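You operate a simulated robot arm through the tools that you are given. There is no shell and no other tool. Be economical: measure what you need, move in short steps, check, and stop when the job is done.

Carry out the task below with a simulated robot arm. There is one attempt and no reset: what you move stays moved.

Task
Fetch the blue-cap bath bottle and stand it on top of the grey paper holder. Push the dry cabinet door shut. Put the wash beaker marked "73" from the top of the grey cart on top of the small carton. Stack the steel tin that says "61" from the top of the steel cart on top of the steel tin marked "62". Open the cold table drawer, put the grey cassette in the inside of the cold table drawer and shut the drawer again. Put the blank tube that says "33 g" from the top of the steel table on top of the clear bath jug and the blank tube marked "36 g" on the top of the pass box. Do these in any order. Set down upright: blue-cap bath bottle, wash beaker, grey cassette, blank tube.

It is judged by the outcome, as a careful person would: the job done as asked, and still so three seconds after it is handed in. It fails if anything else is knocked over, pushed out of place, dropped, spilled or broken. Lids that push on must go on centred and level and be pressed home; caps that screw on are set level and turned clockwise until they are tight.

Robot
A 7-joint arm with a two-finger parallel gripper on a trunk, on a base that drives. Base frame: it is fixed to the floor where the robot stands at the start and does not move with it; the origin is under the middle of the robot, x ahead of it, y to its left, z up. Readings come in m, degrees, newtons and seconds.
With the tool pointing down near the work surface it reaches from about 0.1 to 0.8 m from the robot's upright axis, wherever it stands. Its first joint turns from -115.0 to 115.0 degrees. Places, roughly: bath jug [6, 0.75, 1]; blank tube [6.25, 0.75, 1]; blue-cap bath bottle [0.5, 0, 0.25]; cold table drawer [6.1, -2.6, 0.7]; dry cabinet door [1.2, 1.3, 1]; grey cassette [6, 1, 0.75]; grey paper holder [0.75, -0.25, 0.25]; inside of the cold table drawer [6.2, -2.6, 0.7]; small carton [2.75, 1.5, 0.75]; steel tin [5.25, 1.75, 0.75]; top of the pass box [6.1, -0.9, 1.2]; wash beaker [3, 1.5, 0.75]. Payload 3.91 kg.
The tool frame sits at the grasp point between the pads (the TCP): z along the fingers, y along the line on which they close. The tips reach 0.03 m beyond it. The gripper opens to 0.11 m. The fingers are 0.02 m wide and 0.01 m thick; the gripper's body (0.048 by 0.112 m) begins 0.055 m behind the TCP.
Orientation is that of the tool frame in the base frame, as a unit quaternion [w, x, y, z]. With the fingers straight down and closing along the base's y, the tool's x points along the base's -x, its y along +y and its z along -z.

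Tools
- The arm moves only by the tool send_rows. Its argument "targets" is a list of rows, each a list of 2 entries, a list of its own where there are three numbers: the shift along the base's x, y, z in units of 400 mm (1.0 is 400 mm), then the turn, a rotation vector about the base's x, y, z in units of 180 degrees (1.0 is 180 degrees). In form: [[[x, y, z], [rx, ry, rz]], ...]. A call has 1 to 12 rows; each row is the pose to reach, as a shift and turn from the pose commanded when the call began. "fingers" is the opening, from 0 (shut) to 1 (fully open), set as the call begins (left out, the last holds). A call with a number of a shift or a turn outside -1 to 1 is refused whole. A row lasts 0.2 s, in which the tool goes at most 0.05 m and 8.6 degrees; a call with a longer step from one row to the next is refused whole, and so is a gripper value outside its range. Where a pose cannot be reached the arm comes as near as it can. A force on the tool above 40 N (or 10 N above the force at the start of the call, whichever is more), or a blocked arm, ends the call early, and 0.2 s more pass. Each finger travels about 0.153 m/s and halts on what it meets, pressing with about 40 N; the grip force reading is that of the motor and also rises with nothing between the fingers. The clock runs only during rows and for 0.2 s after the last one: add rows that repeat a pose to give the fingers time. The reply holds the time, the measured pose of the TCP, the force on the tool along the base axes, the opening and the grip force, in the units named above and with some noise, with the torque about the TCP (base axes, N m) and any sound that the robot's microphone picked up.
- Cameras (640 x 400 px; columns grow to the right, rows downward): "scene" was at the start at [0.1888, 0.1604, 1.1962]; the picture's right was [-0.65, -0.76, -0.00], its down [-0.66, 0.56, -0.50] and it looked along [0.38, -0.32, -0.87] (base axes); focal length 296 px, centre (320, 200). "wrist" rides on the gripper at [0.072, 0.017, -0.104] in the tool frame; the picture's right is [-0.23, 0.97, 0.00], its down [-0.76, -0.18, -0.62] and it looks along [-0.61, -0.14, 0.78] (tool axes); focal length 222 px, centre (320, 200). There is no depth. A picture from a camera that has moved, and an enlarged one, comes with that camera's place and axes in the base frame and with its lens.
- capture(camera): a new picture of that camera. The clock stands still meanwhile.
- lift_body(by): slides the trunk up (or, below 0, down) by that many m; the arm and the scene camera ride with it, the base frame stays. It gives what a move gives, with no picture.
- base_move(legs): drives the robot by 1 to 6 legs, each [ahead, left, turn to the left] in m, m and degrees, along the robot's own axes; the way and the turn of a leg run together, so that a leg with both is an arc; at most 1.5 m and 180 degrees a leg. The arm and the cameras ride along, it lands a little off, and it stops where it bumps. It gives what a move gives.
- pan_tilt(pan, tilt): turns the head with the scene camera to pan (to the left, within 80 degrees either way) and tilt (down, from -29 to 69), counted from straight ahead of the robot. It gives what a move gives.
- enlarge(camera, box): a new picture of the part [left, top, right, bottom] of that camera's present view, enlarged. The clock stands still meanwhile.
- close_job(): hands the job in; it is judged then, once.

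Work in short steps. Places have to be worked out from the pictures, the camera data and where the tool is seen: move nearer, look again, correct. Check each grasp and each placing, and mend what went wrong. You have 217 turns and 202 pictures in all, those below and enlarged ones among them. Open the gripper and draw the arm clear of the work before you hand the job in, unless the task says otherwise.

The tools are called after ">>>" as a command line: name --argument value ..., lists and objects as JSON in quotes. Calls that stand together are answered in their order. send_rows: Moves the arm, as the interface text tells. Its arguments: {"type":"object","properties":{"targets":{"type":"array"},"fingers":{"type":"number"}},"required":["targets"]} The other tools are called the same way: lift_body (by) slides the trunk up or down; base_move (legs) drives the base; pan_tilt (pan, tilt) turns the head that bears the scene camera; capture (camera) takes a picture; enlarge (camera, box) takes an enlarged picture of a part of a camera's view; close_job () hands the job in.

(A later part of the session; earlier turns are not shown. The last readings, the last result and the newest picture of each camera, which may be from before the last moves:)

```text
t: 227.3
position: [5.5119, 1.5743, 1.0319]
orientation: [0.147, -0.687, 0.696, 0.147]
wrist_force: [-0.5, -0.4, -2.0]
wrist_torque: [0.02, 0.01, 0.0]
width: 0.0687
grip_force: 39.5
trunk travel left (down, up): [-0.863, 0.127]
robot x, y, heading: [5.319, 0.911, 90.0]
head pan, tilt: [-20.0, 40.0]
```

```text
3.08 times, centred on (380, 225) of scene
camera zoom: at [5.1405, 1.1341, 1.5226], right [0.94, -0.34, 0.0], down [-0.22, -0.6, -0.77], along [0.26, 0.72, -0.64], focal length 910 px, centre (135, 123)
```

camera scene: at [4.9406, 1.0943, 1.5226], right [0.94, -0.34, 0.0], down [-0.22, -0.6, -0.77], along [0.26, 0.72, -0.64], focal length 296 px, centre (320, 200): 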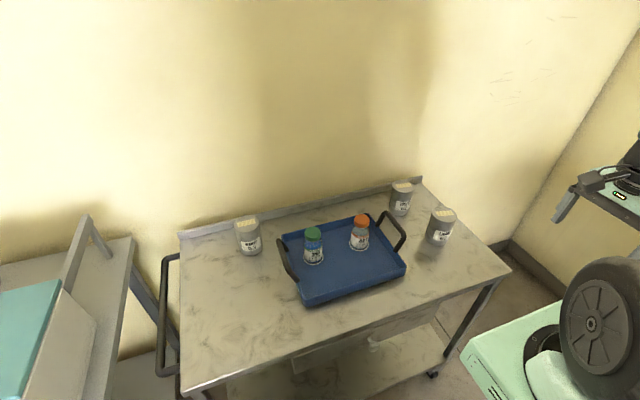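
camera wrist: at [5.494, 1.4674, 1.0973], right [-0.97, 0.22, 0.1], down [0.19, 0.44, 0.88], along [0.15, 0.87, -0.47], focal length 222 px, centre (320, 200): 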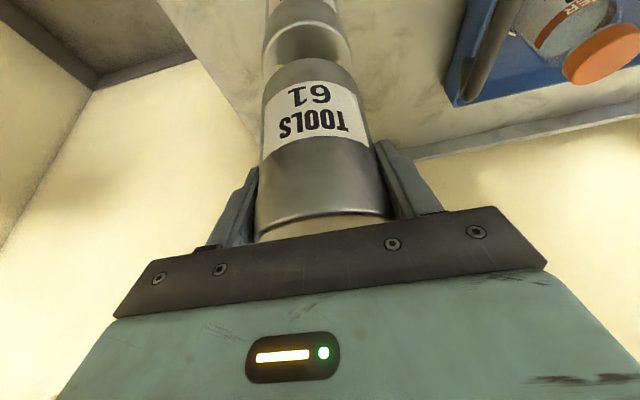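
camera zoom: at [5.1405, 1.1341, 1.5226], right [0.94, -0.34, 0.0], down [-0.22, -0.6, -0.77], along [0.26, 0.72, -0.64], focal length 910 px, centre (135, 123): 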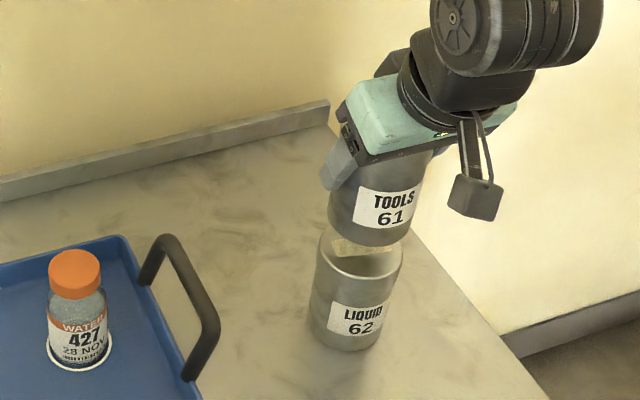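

>>> send_rows --targets '[[[-0.005, 0, -0.02], [0, 0, 0]], [[-0.005, 0, -0.025], [0, 0, 0]]]'

>>> send_rows --targets '[[[0, 0, -0.006], [0, 0, 0]], [[0, 0, -0.01], [0, 0, 0]]]'

>>> send_rows --targets '[[[0, 0, -0.006], [0, 0, 0]], [[0, 0, -0.006], [0, 0, 0]]]'

>>> capture --camera "wrist"

```text
t: 227.9
position: [5.5082, 1.5771, 1.0226]
orientation: [0.146, -0.687, 0.696, 0.147]
wrist_force: [-0.3, -0.3, -2.7]
wrist_torque: [-0.04, 0.01, -0.01]
width: 0.0689
grip_force: 39.6
trunk travel left (down, up): [-0.863, 0.127]
robot x, y, heading: [5.3198, 0.9121, 90.2]
head pan, tilt: [-20.0, 40.0]
```

```text
t: 228.5
position: [5.5089, 1.5762, 1.0189]
orientation: [0.148, -0.687, 0.696, 0.148]
wrist_force: [-0.6, -0.3, -2.5]
wrist_torque: [-0.05, 0.02, 0.02]
width: 0.0687
grip_force: 40.1
trunk travel left (down, up): [-0.863, 0.127]
robot x, y, heading: [5.3149, 0.9104, 90.2]
head pan, tilt: [-20.0, 40.0]
```

```text
t: 229.1
position: [5.5088, 1.5761, 1.0151]
orientation: [0.147, -0.687, 0.696, 0.149]
wrist_force: [0.8, -0.8, -2.5]
wrist_torque: [0.01, 0.02, -0.06]
width: 0.0689
grip_force: 39.7
trunk travel left (down, up): [-0.863, 0.127]
robot x, y, heading: [5.3154, 0.9152, 90.4]
head pan, tilt: [-20.0, 40.0]
```

```text
114 pictures are left
camera wrist: at [5.4919, 1.4678, 1.0808], right [-0.97, 0.22, 0.1], down [0.19, 0.44, 0.88], along [0.15, 0.87, -0.47], focal length 222 px, centre (320, 200)
```

wrist: 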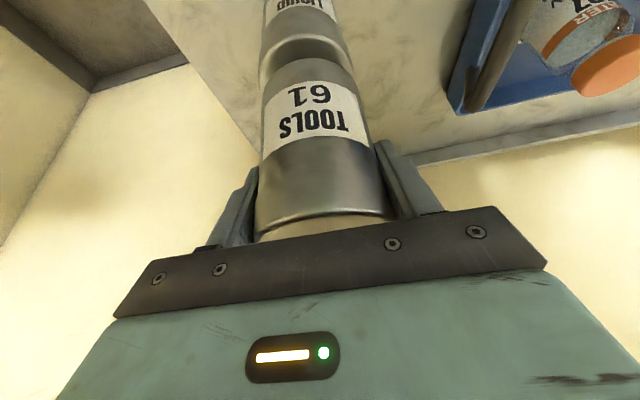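

>>> send_rows --targets '[[[0, 0, -0.01], [0, 0, 0]], [[0, 0, -0.01], [0, 0, 0]]]'

>>> send_rows --targets '[[[0, 0, -0.008], [0, 0, 0]], [[0, 0, -0.008], [0, 0, 0]]]'

>>> send_rows --targets '[[[0, 0, -0.006], [0, 0, 0]], [[0, 0, -0.006], [0, 0, 0]]]'

>>> send_rows --targets '[[[0, 0, -0.006], [0, 0, 0]], [[0, 0, -0.006], [0, 0, 0]]]'

>>> capture --camera "wrist"

```text
t: 229.7
position: [5.5091, 1.5774, 1.012]
orientation: [0.146, -0.687, 0.696, 0.148]
wrist_force: [0.2, -0.4, -2.9]
wrist_torque: [-0.06, 0.0, 0.03]
width: 0.0687
grip_force: 40.0
trunk travel left (down, up): [-0.863, 0.127]
robot x, y, heading: [5.3175, 0.912, 90.2]
head pan, tilt: [-20.0, 40.0]
```

```text
t: 230.3
position: [5.5085, 1.5754, 1.0084]
orientation: [0.147, -0.687, 0.696, 0.148]
wrist_force: [0.3, -0.1, -2.4]
wrist_torque: [0.0, 0.01, 0.03]
width: 0.0687
grip_force: 40.4
trunk travel left (down, up): [-0.863, 0.127]
robot x, y, heading: [5.3152, 0.9144, 90.5]
head pan, tilt: [-20.0, 40.0]
```

```text
t: 230.9
position: [5.51, 1.575, 1.0069]
orientation: [0.147, -0.687, 0.696, 0.147]
wrist_force: [0.1, 0.4, -2.5]
wrist_torque: [0.01, 0.0, 0.01]
width: 0.0686
grip_force: 39.8
trunk travel left (down, up): [-0.863, 0.127]
robot x, y, heading: [5.3167, 0.9198, 90.4]
head pan, tilt: [-20.0, 40.0]
```

```text
t: 231.5
position: [5.5088, 1.5761, 1.0029]
orientation: [0.148, -0.687, 0.696, 0.147]
wrist_force: [-0.5, 0.5, -1.9]
wrist_torque: [0.02, 0.05, -0.01]
width: 0.0687
grip_force: 40.2
trunk travel left (down, up): [-0.863, 0.127]
robot x, y, heading: [5.3156, 0.9156, 90.2]
head pan, tilt: [-20.0, 40.0]
```

```text
113 pictures are left
camera wrist: at [5.4913, 1.4675, 1.0689], right [-0.97, 0.22, 0.1], down [0.19, 0.44, 0.88], along [0.15, 0.87, -0.47], focal length 222 px, centre (320, 200)
```

wrist: 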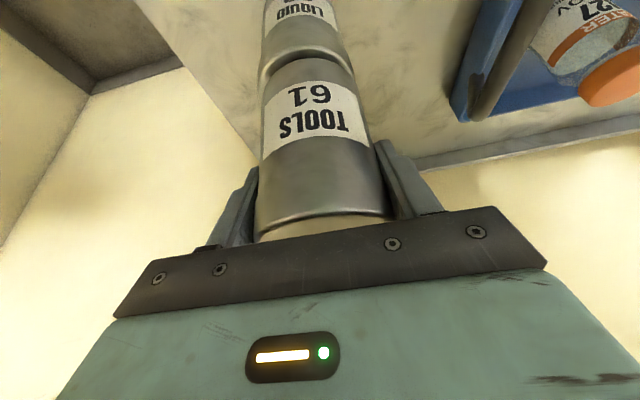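

>>> send_rows --targets '[[[0, 0, -0.005], [0, 0, 0]], [[0, 0, -0.005], [0, 0, 0]]]'

>>> send_rows --targets '[[[0, 0, -0.005], [0, 0, 0]], [[0, 0, -0.005], [0, 0, 0]]]'

>>> enlarge --camera "scene" --box '[330, 160, 430, 290]'

```text
t: 232.1
position: [5.5084, 1.5753, 1.0019]
orientation: [0.147, -0.687, 0.696, 0.148]
wrist_force: [0.3, -0.2, -3.3]
wrist_torque: [-0.02, -0.04, -0.01]
width: 0.0686
grip_force: 40.1
trunk travel left (down, up): [-0.863, 0.127]
robot x, y, heading: [5.3174, 0.9142, 90.5]
head pan, tilt: [-20.0, 40.0]
```

```text
t: 232.7
position: [5.5081, 1.576, 1.0005]
orientation: [0.147, -0.687, 0.696, 0.148]
wrist_force: [-0.2, 0.1, -3.1]
wrist_torque: [-0.02, 0.01, 0.01]
width: 0.0684
grip_force: 40.1
trunk travel left (down, up): [-0.863, 0.127]
robot x, y, heading: [5.3138, 0.9166, 90.2]
head pan, tilt: [-20.0, 40.0]
```

```text
3.08 times, centred on (380, 225) of scene
camera zoom: at [5.1405, 1.1343, 1.5226], right [0.94, -0.34, 0.0], down [-0.22, -0.61, -0.77], along [0.26, 0.72, -0.64], focal length 910 px, centre (135, 123)
```

zoom: 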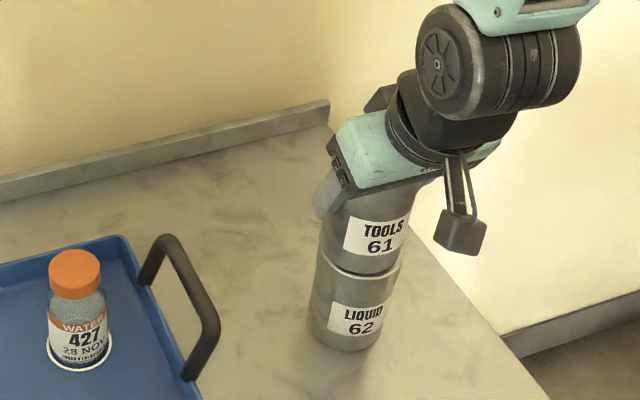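

Nicely aligned. A few more millimetres until contact.

>>> send_rows --targets '[[[0, 0, -0.005], [0, 0, 0]], [[0, 0, -0.005], [0, 0, 0]]]'

>>> send_rows --targets '[[[0, 0, -0.005], [0, 0, 0]], [[0, 0, -0.005], [0, 0, 0]]]'

>>> send_rows --targets '[[[0, 0, -0.005], [0, 0, 0]], [[0, 0, -0.005], [0, 0, 0]]]'

```text
t: 233.3
position: [5.5076, 1.5765, 0.9972]
orientation: [0.148, -0.686, 0.697, 0.147]
wrist_force: [-0.1, -0.1, -2.0]
wrist_torque: [0.03, 0.04, 0.02]
width: 0.0686
grip_force: 40.1
trunk travel left (down, up): [-0.863, 0.127]
robot x, y, heading: [5.3165, 0.9114, 90.5]
head pan, tilt: [-20.0, 40.0]
```

```text
t: 233.9
position: [5.5079, 1.5759, 0.9967]
orientation: [0.149, -0.687, 0.696, 0.149]
wrist_force: [-0.1, -2.1, 22.4]
wrist_torque: [-0.54, 0.4, 0.05]
width: 0.0688
grip_force: 40.0
trunk travel left (down, up): [-0.863, 0.127]
robot x, y, heading: [5.3192, 0.9133, 90.0]
head pan, tilt: [-20.0, 40.0]
```

```text
t: 234.5
position: [5.5073, 1.576, 0.9959]
orientation: [0.151, -0.686, 0.696, 0.149]
wrist_force: [0.5, 0.9, 37.2]
wrist_torque: [0.18, 0.05, 0.38]
width: 0.0691
grip_force: 39.8
trunk travel left (down, up): [-0.863, 0.127]
robot x, y, heading: [5.3155, 0.9134, 90.3]
head pan, tilt: [-20.0, 40.0]
```

Seated. I ease the pressure, open, and withdraw along the tool axis.

>>> send_rows --targets '[[[0, 0, 0.007], [0, 0, 0]], [[0, 0, 0.007], [0, 0, 0]]]'

>>> send_rows --targets '[[[0, 0, 0], [0, 0, 0]], [[0, 0, 0], [0, 0, 0]], [[0, 0, 0], [0, 0, 0]]]' --fingers 1

>>> send_rows --targets '[[[0, -0.03, 0.07], [0, 0, 0]], [[0, -0.08, 0.17], [0, 0, 0]], [[0, -0.14, 0.27], [0, 0, 0]], [[0, -0.25, 0.3], [0, 0, 0]], [[0, -0.36, 0.3], [0, 0, 0]]]'

>>> capture --camera "scene"

>>> capture --camera "wrist"

```text
t: 235.1
position: [5.5077, 1.5739, 0.9973]
orientation: [0.146, -0.687, 0.696, 0.147]
wrist_force: [1.0, 4.4, 9.8]
wrist_torque: [0.75, -0.04, -0.05]
width: 0.0688
grip_force: 40.3
trunk travel left (down, up): [-0.863, 0.127]
robot x, y, heading: [5.3254, 0.9132, 90.4]
head pan, tilt: [-20.0, 40.0]
```

```text
t: 235.9
position: [5.5074, 1.5756, 0.9962]
orientation: [0.147, -0.687, 0.697, 0.147]
wrist_force: [0.2, 1.0, 0.4]
wrist_torque: [-0.02, 0.0, 0.05]
width: 0.1101
grip_force: 0.0
trunk travel left (down, up): [-0.863, 0.127]
robot x, y, heading: [5.3192, 0.9158, 90.5]
head pan, tilt: [-20.0, 40.0]
```

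```text
t: 237.1
position: [5.5191, 1.487, 1.1203]
orientation: [0.147, -0.687, 0.697, 0.147]
wrist_force: [0.0, -0.4, 0.5]
wrist_torque: [0.0, 0.01, 0.01]
width: 0.1098
grip_force: 0.0
out of reach, approached as far as the arm can: row 4, 5
trunk travel left (down, up): [-0.863, 0.127]
robot x, y, heading: [5.3183, 0.9159, 90.3]
head pan, tilt: [-20.0, 40.0]
```

```text
111 pictures are left
camera scene: at [5.1403, 1.1344, 1.5225], right [0.94, -0.34, 0.0], down [-0.22, -0.61, -0.77], along [0.26, 0.72, -0.64], focal length 296 px, centre (320, 200)
```

scene: 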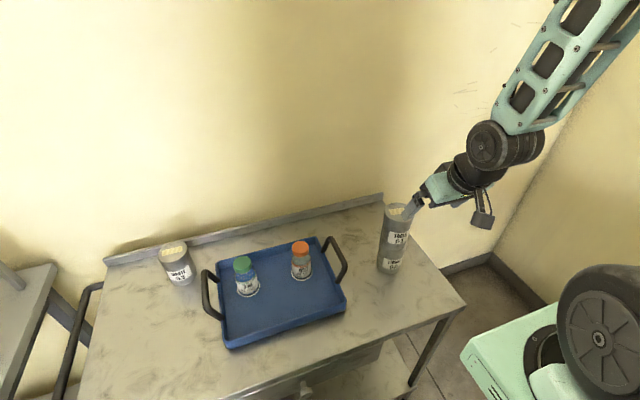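

```text
110 pictures are left
camera wrist: at [5.5028, 1.3785, 1.1856], right [-0.97, 0.22, 0.1], down [0.19, 0.44, 0.88], along [0.15, 0.87, -0.47], focal length 222 px, centre (320, 200)
```

wrist: 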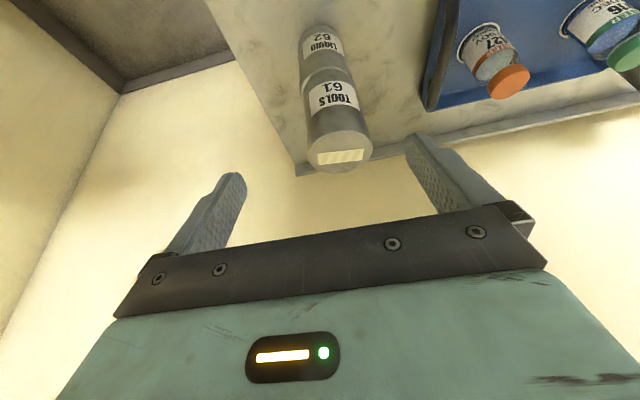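

The stack stands well. I straighten the tool, pull in, back away and turn to face the steel table at +x.

>>> send_rows --targets '[[[0, 0, 0.03], [-0.035, 0, 0]], [[0, 0, 0.06], [-0.07, 0, 0]], [[0, -0.05, 0.08], [-0.105, 0, 0]], [[0, -0.12, 0.1], [-0.139, 0, 0]], [[0, -0.2, 0.1], [-0.139, 0, 0]]]'

>>> base_move --legs '[[-0.32, 0.2, 0]]'

>>> lift_body --by 0.12

>>> base_move --legs '[[0, 0, -90]]'

>>> pan_tilt --pan 0 --tilt 30

>>> capture --camera "scene"

```text
t: 238.3
position: [5.5214, 1.4048, 1.1605]
orientation: [-0.005, -0.703, 0.712, -0.007]
wrist_force: [1.2, 1.2, -0.5]
wrist_torque: [-0.05, 0.02, 0.01]
width: 0.1102
grip_force: 0.0
trunk travel left (down, up): [-0.863, 0.127]
robot x, y, heading: [5.3187, 0.916, 90.3]
head pan, tilt: [-20.0, 40.0]
```

```text
t: 240.7
position: [5.3243, 1.0876, 1.1619]
orientation: [-0.005, -0.704, 0.71, -0.007]
wrist_force: [0.0, 0.6, -0.3]
wrist_torque: [-0.01, 0.0, 0.03]
width: 0.1101
grip_force: 0.1
trunk travel left (down, up): [-0.863, 0.127]
robot x, y, heading: [5.124, 0.5954, 90.7]
head pan, tilt: [-20.0, 40.0]
```

```text
t: 242.2
position: [5.3238, 1.0872, 1.2819]
orientation: [-0.006, -0.704, 0.71, -0.007]
wrist_force: [-0.2, 0.5, 0.1]
wrist_torque: [-0.01, 0.01, 0.01]
width: 0.1099
grip_force: 0.0
trunk travel left (down, up): [-0.983, 0.007]
robot x, y, heading: [5.1238, 0.5968, 90.4]
head pan, tilt: [-20.0, 40.0]
```

```text
t: 246.5
position: [5.6138, 0.3862, 1.2813]
orientation: [-0.008, 0.013, 1.0, -0.002]
wrist_force: [0.0, 0.2, -0.4]
wrist_torque: [-0.02, -0.02, 0.0]
width: 0.1097
grip_force: 0.1
trunk travel left (down, up): [-0.983, 0.007]
robot x, y, heading: [5.1242, 0.5954, -0.7]
head pan, tilt: [-20.0, 40.0]
```

```text
t: 247.3
position: [5.6142, 0.388, 1.2812]
orientation: [-0.01, 0.014, 1.0, -0.001]
wrist_force: [0.3, 0.0, -0.1]
wrist_torque: [-0.02, 0.01, 0.0]
width: 0.1102
grip_force: 0.1
trunk travel left (down, up): [-0.983, 0.007]
robot x, y, heading: [5.1237, 0.5957, -0.6]
head pan, tilt: [0.0, 30.0]
```

```text
109 pictures are left
camera scene: at [5.3579, 0.7974, 1.6579], right [-0.01, -1.0, 0.0], down [-0.5, 0.0, -0.87], along [0.87, -0.01, -0.5], focal length 296 px, centre (320, 200)
```

scene: 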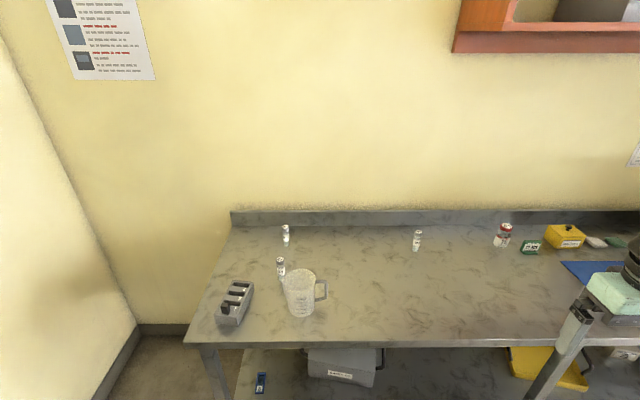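

>>> enlarge --camera "scene" --box '[205, 205, 345, 335]'

>>> enlarge --camera "scene" --box '[390, 215, 550, 270]'

>>> enlarge --camera "scene" --box '[268, 220, 298, 280]'

```text
3.08 times, centred on (275, 270) of scene
camera zoom: at [5.3579, 0.7974, 1.6579], right [-0.01, -1.0, 0.0], down [-0.5, 0.0, -0.87], along [0.87, -0.01, -0.5], focal length 910 px, centre (458, -15)
```

zoom: 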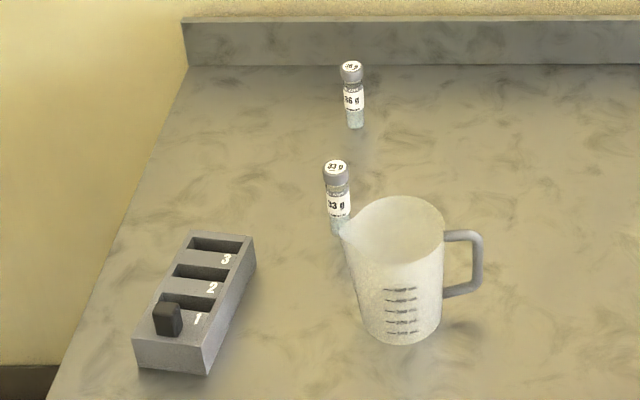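

```text
4.00 times, centred on (470, 242) of scene
camera zoom: at [5.3579, 0.7974, 1.6579], right [-0.01, -1.0, 0.0], down [-0.5, 0.0, -0.87], along [0.87, -0.01, -0.5], focal length 1183 px, centre (-280, 30)
```

zoom: 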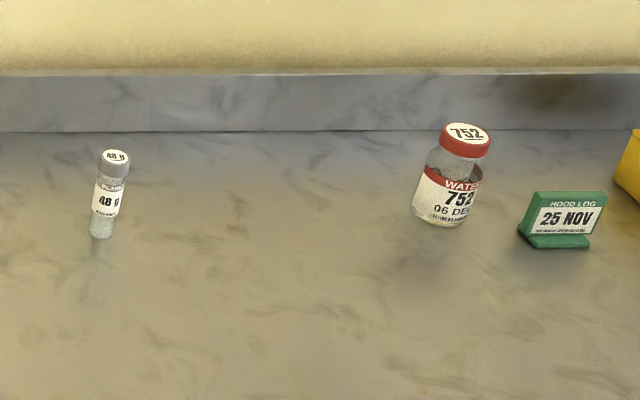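

```text
6.67 times, centred on (283, 250) of scene
camera zoom: at [5.3579, 0.7974, 1.6579], right [-0.01, -1.0, 0.0], down [-0.5, 0.0, -0.87], along [0.87, -0.01, -0.5], focal length 1971 px, centre (567, -133)
```

zoom: 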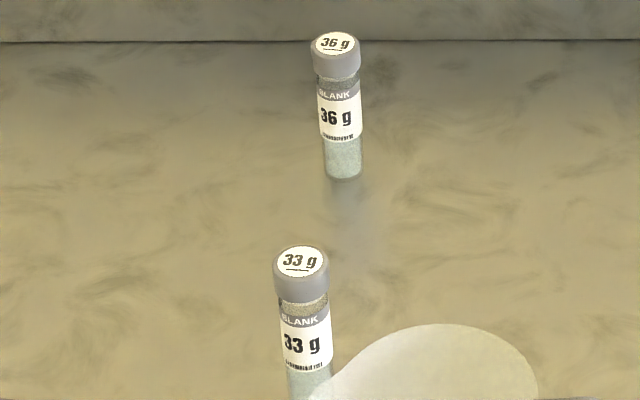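

Found: jug at about (5.99, 0.85), top z≈1.02; tube 33 g at (6.14, 0.93); tube 36 g at (6.33, 0.93); cassette around (6.02, 1.06). I drive up to the table and lower a bit.

>>> base_move --legs '[[0.1, 0.28, 0.6], [0.17, 0, 0]]'

>>> lift_body --by -0.15

>>> pan_tilt --pan 0 --tilt 45

>>> capture --camera "scene"

>>> capture --camera "wrist"

```text
t: 250.4
position: [5.8891, 0.6734, 1.2814]
orientation: [-0.008, 0.007, 1.0, 0.0]
wrist_force: [0.0, 0.0, -0.1]
wrist_torque: [0.0, -0.03, 0.01]
width: 0.11
grip_force: 0.0
trunk travel left (down, up): [-0.983, 0.007]
robot x, y, heading: [5.3961, 0.873, 0.3]
head pan, tilt: [0.0, 30.0]
```

```text
t: 252.2
position: [5.8883, 0.6748, 1.1309]
orientation: [-0.009, 0.007, 1.0, -0.002]
wrist_force: [-0.4, -0.6, -0.5]
wrist_torque: [-0.02, 0.03, -0.02]
width: 0.11
grip_force: 0.0
trunk travel left (down, up): [-0.833, 0.157]
robot x, y, heading: [5.3987, 0.8781, 0.3]
head pan, tilt: [0.0, 30.0]
```

```text
t: 252.9
position: [5.8883, 0.6753, 1.132]
orientation: [-0.009, 0.007, 1.0, -0.001]
wrist_force: [-0.2, 0.5, 0.3]
wrist_torque: [-0.04, -0.01, 0.02]
width: 0.1099
grip_force: 0.1
trunk travel left (down, up): [-0.833, 0.157]
robot x, y, heading: [5.3971, 0.8761, 0.2]
head pan, tilt: [0.0, 45.0]
```

```text
105 pictures are left
camera scene: at [5.6192, 1.082, 1.4854], right [0.0, -1.0, 0.0], down [-0.71, 0.0, -0.71], along [0.71, 0.0, -0.71], focal length 296 px, centre (320, 200)
```

scene: 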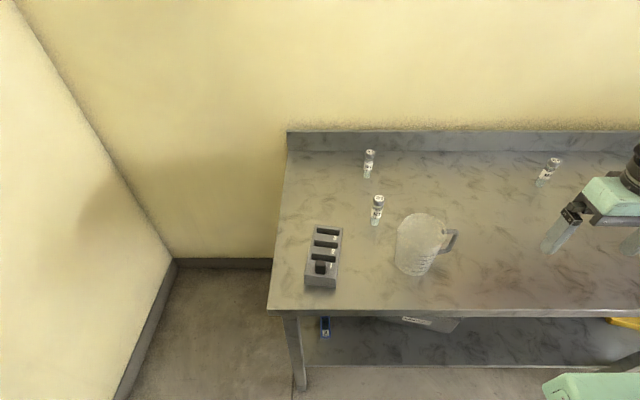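

```text
104 pictures are left
camera wrist: at [5.8196, 0.6925, 1.2362], right [0.24, 0.97, -0.01], down [0.77, -0.19, 0.61], along [0.59, -0.15, -0.79], focal length 222 px, centre (320, 200)
```

wrist: 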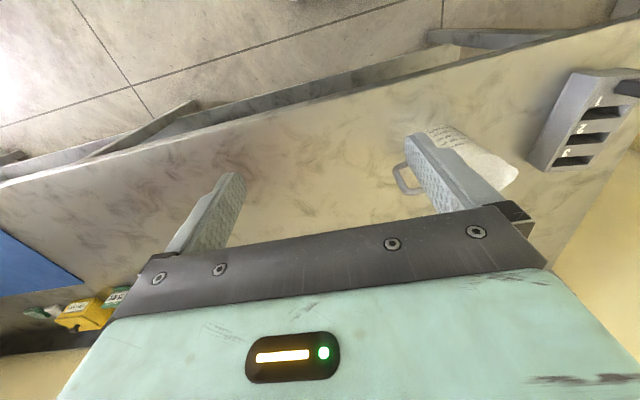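

Positions confirmed. I move above tube 33 g with fingers half open and look with the wrist camera.

>>> send_rows --targets '[[[0.08, 0.08, 0], [0, 0, 0]], [[0.16, 0.16, 0], [0, 0, 0]], [[0.24, 0.24, -0.02], [0, 0, 0]], [[0.32, 0.32, -0.04], [0, 0, 0]], [[0.4, 0.4, -0.06], [0, 0, 0]], [[0.46, 0.48, -0.08], [0, 0, 0]], [[0.53, 0.56, -0.08], [0, 0, 0]], [[0.55, 0.6, -0.08], [0, 0, 0]]]' --fingers 0.6

>>> capture --camera "wrist"

```text
t: 254.7
position: [6.1094, 0.9146, 1.099]
orientation: [-0.009, 0.008, 1.0, -0.001]
wrist_force: [-0.1, -0.3, -0.8]
wrist_torque: [0.01, 0.0, -0.02]
width: 0.0661
grip_force: 0.1
trunk travel left (down, up): [-0.833, 0.157]
robot x, y, heading: [5.3942, 0.8792, 0.3]
head pan, tilt: [0.0, 45.0]
```

```text
103 pictures are left
camera wrist: at [6.0403, 0.9325, 1.2032], right [0.24, 0.97, -0.01], down [0.77, -0.19, 0.61], along [0.59, -0.15, -0.79], focal length 222 px, centre (320, 200)
```

wrist: 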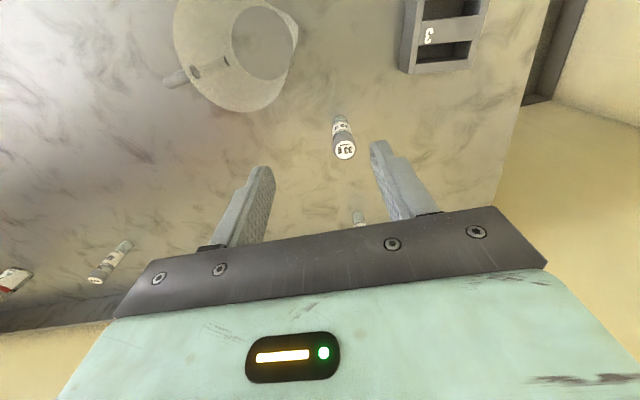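

>>> enlarge --camera "wrist" --box '[150, 0, 370, 175]'

>>> enlarge --camera "scene" --box '[380, 195, 480, 290]'

```text
2.29 times, centred on (260, 88) of wrist
camera zoom: at [6.0403, 0.9325, 1.2032], right [0.24, 0.97, -0.01], down [0.77, -0.19, 0.61], along [0.59, -0.15, -0.79], focal length 508 px, centre (457, 457)
```

zoom: 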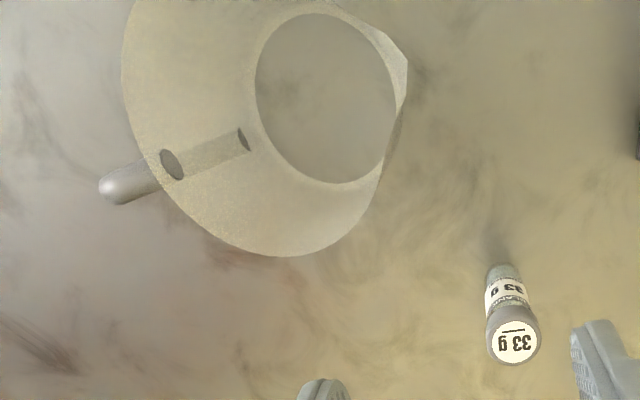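

```text
4.21 times, centred on (430, 242) of scene
camera zoom: at [5.6191, 1.0818, 1.4853], right [0.0, -1.0, 0.0], down [-0.71, 0.0, -0.71], along [0.71, 0.0, -0.71], focal length 1245 px, centre (-143, 21)
```

zoom: 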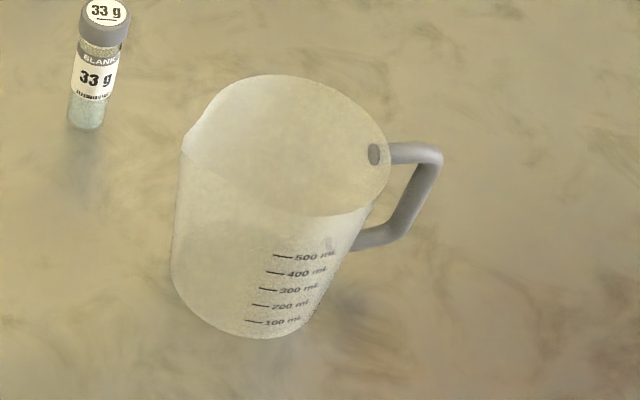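

The tube 33 g refines to about (6.146, 0.934). I move over it, descend and grasp.

>>> send_rows --targets '[[[0.089, 0.0485, 0], [0, 0, 0]], [[0.089, 0.0485, -0.1], [0, 0, 0]], [[0.089, 0.0485, -0.2], [0, 0, 0]], [[0.089, 0.0485, -0.3], [0, 0, 0]]]'

>>> capture --camera "wrist"

```text
t: 255.7
position: [6.1455, 0.934, 0.9818]
orientation: [-0.008, 0.007, 1.0, -0.001]
wrist_force: [-0.3, -0.1, 0.4]
wrist_torque: [0.02, -0.03, 0.03]
width: 0.0659
grip_force: 0.0
trunk travel left (down, up): [-0.833, 0.157]
robot x, y, heading: [5.3991, 0.8748, 0.1]
head pan, tilt: [0.0, 45.0]
```

```text
100 pictures are left
camera wrist: at [6.0764, 0.9517, 1.085], right [0.24, 0.97, -0.01], down [0.77, -0.19, 0.61], along [0.59, -0.15, -0.79], focal length 222 px, centre (320, 200)
```

wrist: 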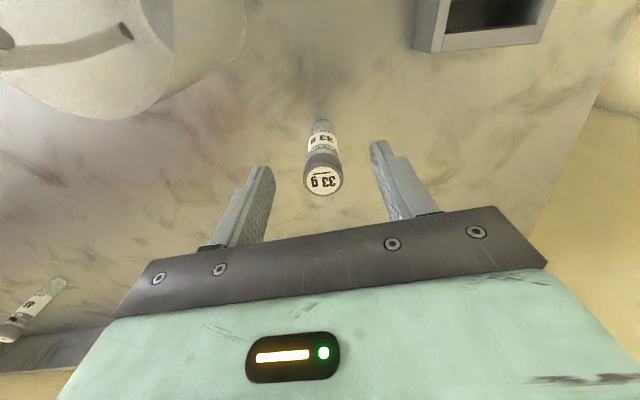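

>>> send_rows --targets '[[[0, 0.003, -0.06], [0, 0, 0]], [[0, 0.003, -0.1], [0, 0, 0]], [[0, 0.003, -0.1], [0, 0, 0]]]'

>>> send_rows --targets '[[[0, 0, 0], [0, 0, 0]], [[0, 0, 0], [0, 0, 0]], [[0, 0, 0], [0, 0, 0]]]' --fingers 0.15

>>> send_rows --targets '[[[0, 0, 0.05], [0, 0, 0]], [[0, 0, 0.15], [0, 0, 0]], [[0, 0, 0.27], [0, 0, 0]], [[0, 0, 0.39], [0, 0, 0]], [[0, 0, 0.47], [0, 0, 0]]]'

>>> capture --camera "wrist"

```text
t: 256.5
position: [6.1451, 0.9339, 0.9404]
orientation: [-0.008, 0.007, 1.0, -0.001]
wrist_force: [-0.4, -0.1, 0.2]
wrist_torque: [-0.02, 0.0, -0.02]
width: 0.0658
grip_force: 0.1
trunk travel left (down, up): [-0.833, 0.157]
robot x, y, heading: [5.397, 0.8807, 0.2]
head pan, tilt: [0.0, 45.0]
```

```text
t: 257.3
position: [6.1448, 0.9348, 0.9398]
orientation: [-0.009, 0.007, 1.0, -0.001]
wrist_force: [0.1, -0.3, -0.4]
wrist_torque: [0.01, 0.0, -0.01]
width: 0.0254
grip_force: 40.3
trunk travel left (down, up): [-0.833, 0.157]
robot x, y, heading: [5.398, 0.8772, -0.1]
head pan, tilt: [0.0, 45.0]
```

```text
t: 258.5
position: [6.1426, 0.9356, 1.1268]
orientation: [-0.009, 0.007, 1.0, -0.001]
wrist_force: [0.5, -0.4, 0.1]
wrist_torque: [-0.04, 0.01, -0.05]
width: 0.0248
grip_force: 39.7
trunk travel left (down, up): [-0.833, 0.157]
robot x, y, heading: [5.3998, 0.8751, 0.1]
head pan, tilt: [0.0, 45.0]
```

```text
99 pictures are left
camera wrist: at [6.0738, 0.9537, 1.2309], right [0.24, 0.97, -0.01], down [0.77, -0.19, 0.61], along [0.59, -0.15, -0.79], focal length 222 px, centre (320, 200)
```

wrist: 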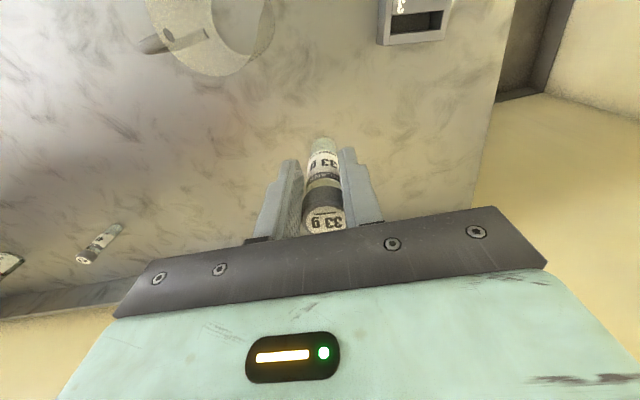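

Held. I move back past the jug at height to see its top from the wrist camera.

>>> send_rows --targets '[[[-0.1, -0.03, 0.03], [0, 0, 0]], [[-0.2, -0.06, 0.06], [0, 0, 0]], [[-0.3, -0.1, 0.06], [0, 0, 0]], [[-0.4, -0.13, 0.06], [0, 0, 0]], [[-0.5, -0.16, 0.06], [0, 0, 0]], [[-0.55, -0.17, 0.06], [0, 0, 0]]]'

>>> capture --camera "wrist"

>>> capture --camera "scene"

```text
t: 259.9
position: [5.924, 0.8662, 1.1506]
orientation: [-0.009, 0.007, 1.0, -0.002]
wrist_force: [0.8, -0.2, -1.3]
wrist_torque: [0.02, -0.01, -0.02]
width: 0.0247
grip_force: 39.6
trunk travel left (down, up): [-0.833, 0.157]
robot x, y, heading: [5.4005, 0.8765, 0.1]
head pan, tilt: [0.0, 45.0]
```

```text
98 pictures are left
camera wrist: at [5.8539, 0.8855, 1.2561], right [0.24, 0.97, -0.01], down [0.77, -0.19, 0.61], along [0.59, -0.15, -0.79], focal length 222 px, centre (320, 200)
```

wrist: 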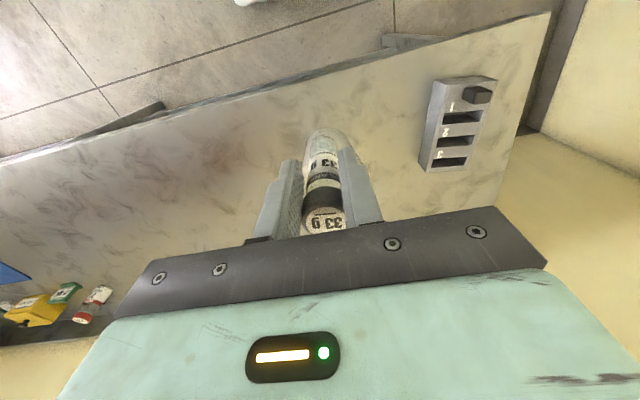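

```text
97 pictures are left
camera scene: at [5.6194, 1.0821, 1.4853], right [0.0, -1.0, 0.0], down [-0.71, 0.0, -0.71], along [0.71, 0.0, -0.71], focal length 296 px, centre (320, 200)
```

scene: 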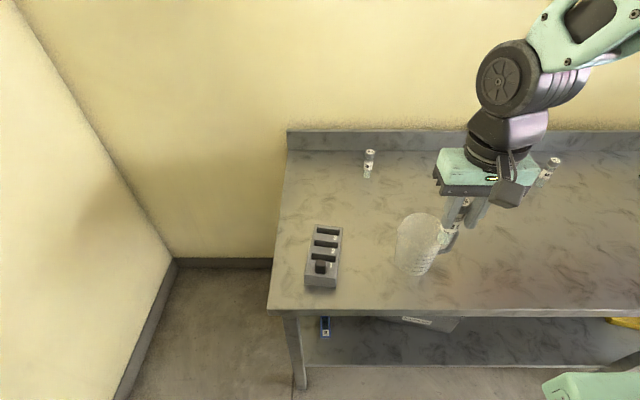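

The jug centre refines to about (6.008, 0.862). I move the tube over it and lower, watching for contact at the rim height.

>>> send_rows --targets '[[[0.1, -0.004, 0], [0, 0, 0]], [[0.205, -0.008, 0], [0, 0, 0]], [[0.205, -0.008, -0.04], [0, 0, 0]], [[0.205, -0.008, -0.08], [0, 0, 0]]]'

>>> enlarge --camera "scene" --box '[370, 170, 530, 290]'

>>> enlarge --camera "wrist" --box '[200, 60, 460, 240]'

```text
t: 260.9
position: [6.0056, 0.8649, 1.1201]
orientation: [-0.009, 0.007, 1.0, -0.002]
wrist_force: [-0.5, 1.5, 0.1]
wrist_torque: [0.02, -0.01, 0.01]
width: 0.0244
grip_force: 40.3
trunk travel left (down, up): [-0.833, 0.157]
robot x, y, heading: [5.3994, 0.882, 0.3]
head pan, tilt: [0.0, 45.0]
```

```text
3.33 times, centred on (450, 230) of scene
camera zoom: at [5.619, 1.082, 1.4853], right [0.0, -1.0, 0.0], down [-0.71, 0.0, -0.71], along [0.71, 0.0, -0.71], focal length 986 px, centre (-113, 100)
```

zoom: 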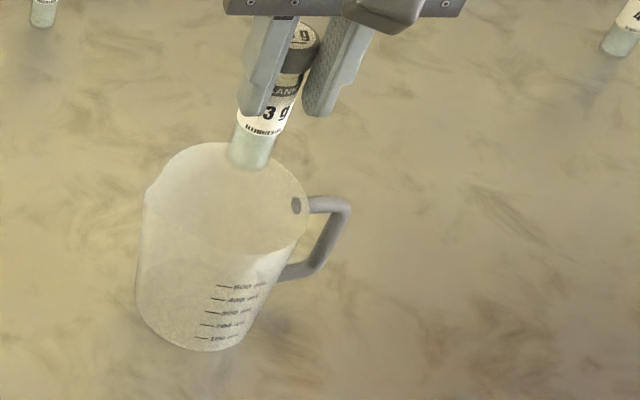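

```text
2.22 times, centred on (330, 150) of wrist
camera zoom: at [5.9367, 0.8823, 1.2238], right [0.24, 0.97, -0.01], down [0.77, -0.19, 0.61], along [0.59, -0.15, -0.79], focal length 494 px, centre (298, 311)
```

zoom: 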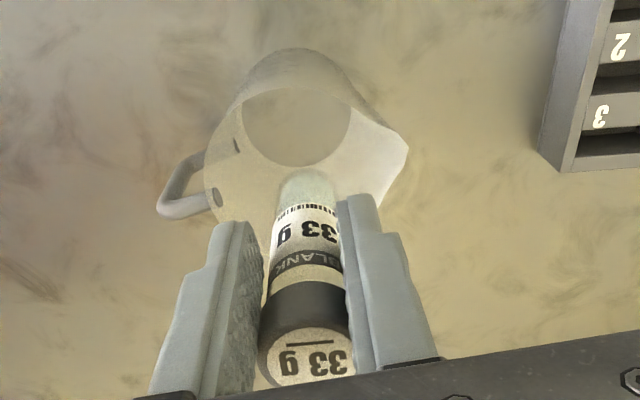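

>>> send_rows --targets '[[[0.01, 0.003, -0.05], [0, 0, 0]], [[0.012, 0.003, -0.1], [0, 0, 0]]]'

>>> send_rows --targets '[[[0, 0, -0.01], [0, 0, 0]], [[0, 0, -0.01], [0, 0, 0]]]'

>>> send_rows --targets '[[[0, 0, -0.01], [0, 0, 0]], [[0, 0, -0.01], [0, 0, 0]]]'

>>> enlarge --camera "scene" --box '[370, 170, 530, 290]'

```text
t: 261.5
position: [6.0113, 0.8646, 1.0794]
orientation: [-0.009, 0.007, 1.0, -0.001]
wrist_force: [-1.2, -0.1, 0.0]
wrist_torque: [0.01, -0.03, 0.0]
width: 0.0246
grip_force: 40.0
trunk travel left (down, up): [-0.833, 0.157]
robot x, y, heading: [5.3952, 0.8787, -0.0]
head pan, tilt: [0.0, 45.0]
```

```text
t: 262.1
position: [6.0118, 0.8646, 1.0756]
orientation: [-0.009, 0.007, 1.0, -0.002]
wrist_force: [-1.6, 0.1, 0.4]
wrist_torque: [0.0, 0.01, 0.0]
width: 0.0244
grip_force: 39.8
trunk travel left (down, up): [-0.833, 0.157]
robot x, y, heading: [5.3947, 0.8736, 0.2]
head pan, tilt: [0.0, 45.0]
```

```text
t: 262.7
position: [6.0122, 0.8647, 1.0707]
orientation: [-0.008, 0.007, 1.0, -0.001]
wrist_force: [0.3, 0.4, 1.0]
wrist_torque: [-0.01, 0.0, 0.01]
width: 0.0166
grip_force: 0.1
trunk travel left (down, up): [-0.833, 0.157]
robot x, y, heading: [5.397, 0.8789, 0.1]
head pan, tilt: [0.0, 45.0]
```

```text
3.33 times, centred on (450, 230) of scene
camera zoom: at [5.6192, 1.082, 1.4853], right [0.0, -1.0, 0.0], down [-0.71, 0.0, -0.71], along [0.71, 0.0, -0.71], focal length 986 px, centre (-113, 100)
```

zoom: 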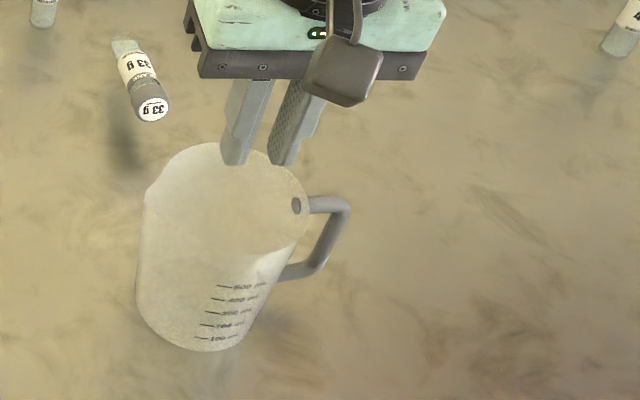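

The tube slipped out of the fingers. I stop, hold still, and look where it lands.

>>> send_rows --targets '[[[0, 0, 0.05], [0, 0, 0]], [[0, 0, 0.1], [0, 0, 0]], [[0, 0, 0.15], [0, 0, 0]], [[0, 0, 0.15], [0, 0, 0]], [[0, 0, 0.15], [0, 0, 0]]]' --fingers 0.5

>>> capture --camera "scene"

>>> capture --camera "wrist"

```text
t: 263.9
position: [6.0097, 0.8661, 1.1325]
orientation: [-0.009, 0.007, 1.0, -0.002]
wrist_force: [0.4, 0.3, -0.1]
wrist_torque: [-0.02, 0.03, -0.01]
width: 0.055
grip_force: 0.0
trunk travel left (down, up): [-0.833, 0.157]
robot x, y, heading: [5.4001, 0.8768, 0.1]
head pan, tilt: [0.0, 45.0]
```

```text
93 pictures are left
camera scene: at [5.6191, 1.082, 1.4853], right [0.0, -1.0, 0.0], down [-0.71, 0.0, -0.71], along [0.71, 0.0, -0.71], focal length 296 px, centre (320, 200)
```

scene: 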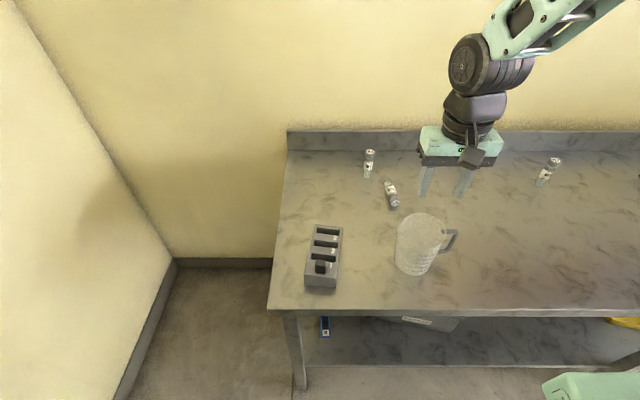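

```text
92 pictures are left
camera wrist: at [5.9417, 0.8838, 1.2367], right [0.24, 0.97, -0.01], down [0.77, -0.19, 0.61], along [0.59, -0.15, -0.79], focal length 222 px, centre (320, 200)
```

wrist: 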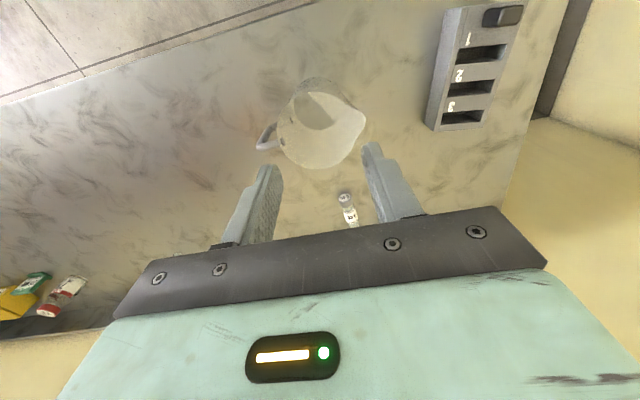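

>>> enlarge --camera "scene" --box '[340, 140, 470, 285]'

>>> enlarge --camera "wrist" --box '[240, 60, 420, 240]'

```text
2.76 times, centred on (405, 212) of scene
camera zoom: at [5.6191, 1.082, 1.4853], right [0.0, -1.0, 0.0], down [-0.71, 0.0, -0.71], along [0.71, 0.0, -0.71], focal length 816 px, centre (86, 166)
```

zoom: 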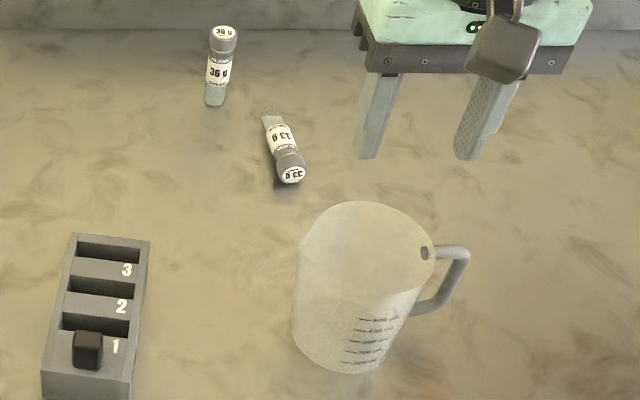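

```text
2.22 times, centred on (330, 150) of wrist
camera zoom: at [5.9417, 0.8838, 1.2367], right [0.24, 0.97, -0.01], down [0.77, -0.19, 0.61], along [0.59, -0.15, -0.79], focal length 494 px, centre (298, 311)
```

zoom: 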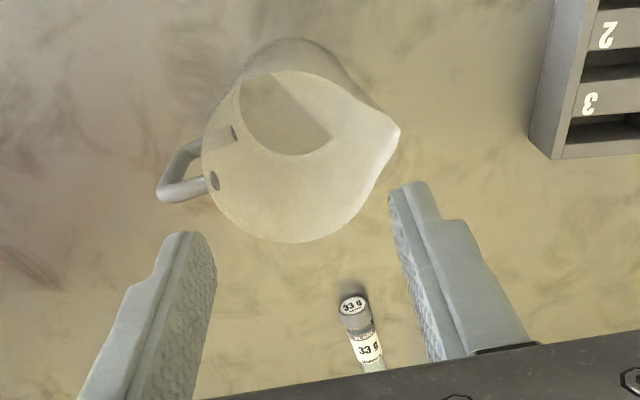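

The tube 33 g lies intact on the table, cap toward me, around (6.25, 0.875). To stand it up again I want to grip it with the tool yawed about -173°, then pitch forward. I test that yaw in the air first.

>>> send_rows --targets '[[[0, 0, 0.05], [0, 0, -0.047]], [[0, 0, 0.05], [0, 0, -0.094]], [[0, 0, 0.05], [0, 0, -0.141]], [[0, 0, 0.05], [0, 0, -0.188]], [[0, 0, 0.05], [0, 0, -0.235]], [[0, 0, 0.05], [0, 0, -0.282]], [[0, 0, 0.05], [0, 0, -0.329]], [[0, 0, 0.05], [0, 0, -0.376]], [[0, 0, 0.05], [0, 0, -0.423]], [[0, 0, 0.05], [0, 0, -0.47]]]'

>>> send_rows --targets '[[[0, 0, 0], [0, 0, -0.047]], [[0, 0, 0], [0, 0, -0.094]], [[0, 0, 0], [0, 0, -0.141]], [[0, 0, 0], [0, 0, -0.188]], [[0, 0, 0], [0, 0, -0.235]], [[0, 0, 0], [0, 0, -0.282]], [[0, 0, 0], [0, 0, -0.329]], [[0, 0, 0], [0, 0, -0.376]], [[0, 0, 0], [0, 0, -0.423]], [[0, 0, 0], [0, 0, -0.47]], [[0, 0, 0], [0, 0, -0.491]]]'

>>> capture --camera "wrist"

```text
t: 266.1
position: [6.0106, 0.8642, 1.1518]
orientation: [-0.008, 0.679, 0.734, 0.005]
wrist_force: [-0.1, 0.0, -0.2]
wrist_torque: [0.0, -0.01, 0.0]
width: 0.0551
grip_force: 0.0
trunk travel left (down, up): [-0.833, 0.157]
robot x, y, heading: [5.3998, 0.8786, 0.3]
head pan, tilt: [0.0, 45.0]
```

```text
t: 268.5
position: [6.0113, 0.8645, 1.152]
orientation: [-0.002, 0.999, 0.052, 0.007]
wrist_force: [-1.2, 0.1, -0.2]
wrist_torque: [-0.01, -0.03, -0.02]
width: 0.0552
grip_force: 0.1
trunk travel left (down, up): [-0.833, 0.157]
robot x, y, heading: [5.3984, 0.8807, -0.0]
head pan, tilt: [0.0, 45.0]
```

```text
89 pictures are left
camera wrist: at [6.0845, 0.8555, 1.2566], right [-0.12, -0.99, -0.01], down [-0.79, 0.09, 0.61], along [-0.61, 0.08, -0.79], focal length 222 px, centre (320, 200)
```

wrist: 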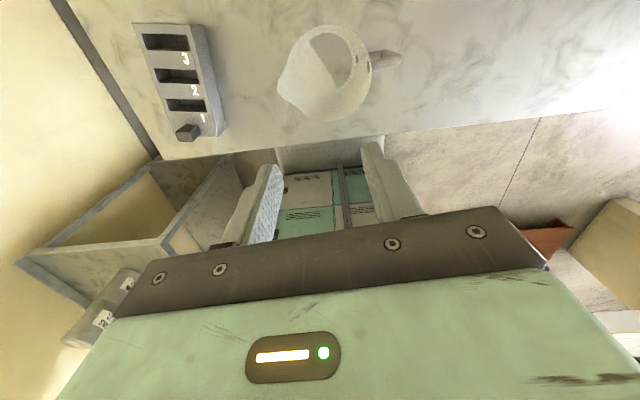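

That works. Now I go over the lying tube and look before descending.

>>> send_rows --targets '[[[0.1, 0.005, 0], [0, 0, 0]], [[0.22, 0.01, 0], [0, 0, 0]], [[0.34, 0.015, 0], [0, 0, 0]], [[0.46, 0.02, 0], [0, 0, 0]], [[0.56, 0.024, -0.03], [0, 0, 0]], [[0.61, 0.0275, -0.12], [0, 0, 0]], [[0.61, 0.0275, -0.23], [0, 0, 0]], [[0.61, 0.0275, -0.34], [0, 0, 0]]]'

>>> enlarge --camera "scene" --box '[330, 110, 470, 220]'

>>> capture --camera "wrist"

```text
t: 270.3
position: [6.2574, 0.8763, 1.0175]
orientation: [-0.002, 0.999, 0.054, 0.008]
wrist_force: [0.4, 0.1, 0.8]
wrist_torque: [-0.01, -0.03, -0.02]
width: 0.0551
grip_force: 0.1
trunk travel left (down, up): [-0.833, 0.157]
robot x, y, heading: [5.3983, 0.8776, 0.2]
head pan, tilt: [0.0, 45.0]
```

```text
3.64 times, centred on (400, 165) of scene
camera zoom: at [5.6189, 1.082, 1.4854], right [0.0, -1.0, 0.0], down [-0.71, 0.0, -0.71], along [0.71, 0.0, -0.71], focal length 1075 px, centre (29, 327)
```

zoom: 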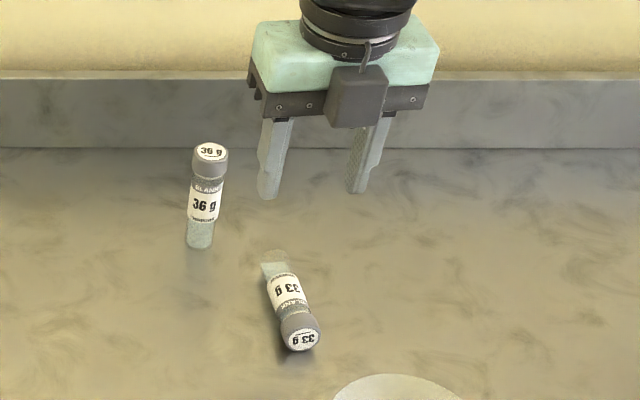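

```text
87 pictures are left
camera wrist: at [6.3302, 0.8662, 1.1216], right [-0.12, -0.99, -0.01], down [-0.79, 0.09, 0.61], along [-0.6, 0.08, -0.79], focal length 222 px, centre (320, 200)
```

wrist: 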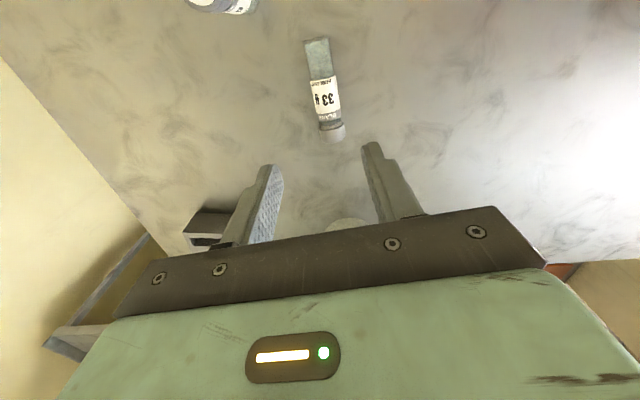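

Comparing views, the table top is really at z≈0.855 (so the jug top is ≈0.985 and at x≈6.03; the tube slipped when it touched the jug's top, as I held it by the cap). The lying tube's body is at about (6.283, 0.868). I descend and grip its body.

>>> send_rows --targets '[[[0.064, -0.02, -0.08], [0, 0, 0]], [[0.064, -0.02, -0.17], [0, 0, 0]], [[0.064, -0.02, -0.25], [0, 0, 0]]]'

>>> enlarge --camera "scene" --box '[330, 110, 470, 220]'

>>> capture --camera "wrist"

```text
t: 271.1
position: [6.2823, 0.8683, 0.913]
orientation: [-0.002, 0.998, 0.054, 0.009]
wrist_force: [0.4, -0.6, 0.8]
wrist_torque: [-0.01, -0.01, -0.03]
width: 0.0547
grip_force: 0.1
trunk travel left (down, up): [-0.833, 0.157]
robot x, y, heading: [5.4006, 0.8769, 0.2]
head pan, tilt: [0.0, 45.0]
```

```text
3.64 times, centred on (400, 165) of scene
camera zoom: at [5.6189, 1.082, 1.4854], right [0.0, -1.0, 0.0], down [-0.71, 0.0, -0.71], along [0.71, 0.0, -0.71], focal length 1075 px, centre (29, 327)
```

zoom: 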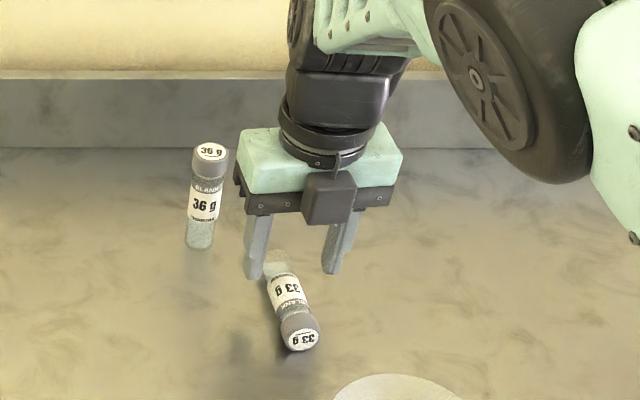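

```text
85 pictures are left
camera wrist: at [6.3556, 0.8589, 1.0182], right [-0.12, -0.99, -0.01], down [-0.79, 0.09, 0.61], along [-0.61, 0.08, -0.79], focal length 222 px, centre (320, 200)
```

wrist: 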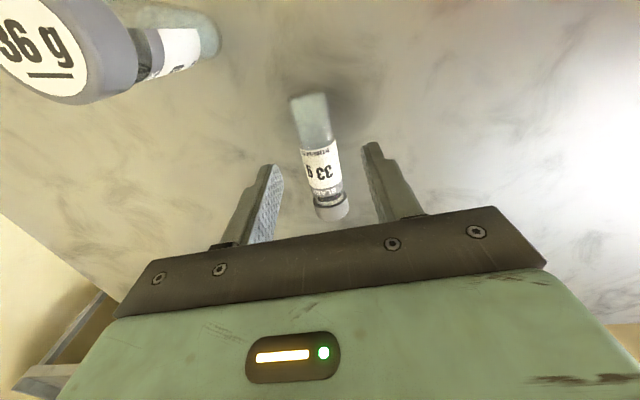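

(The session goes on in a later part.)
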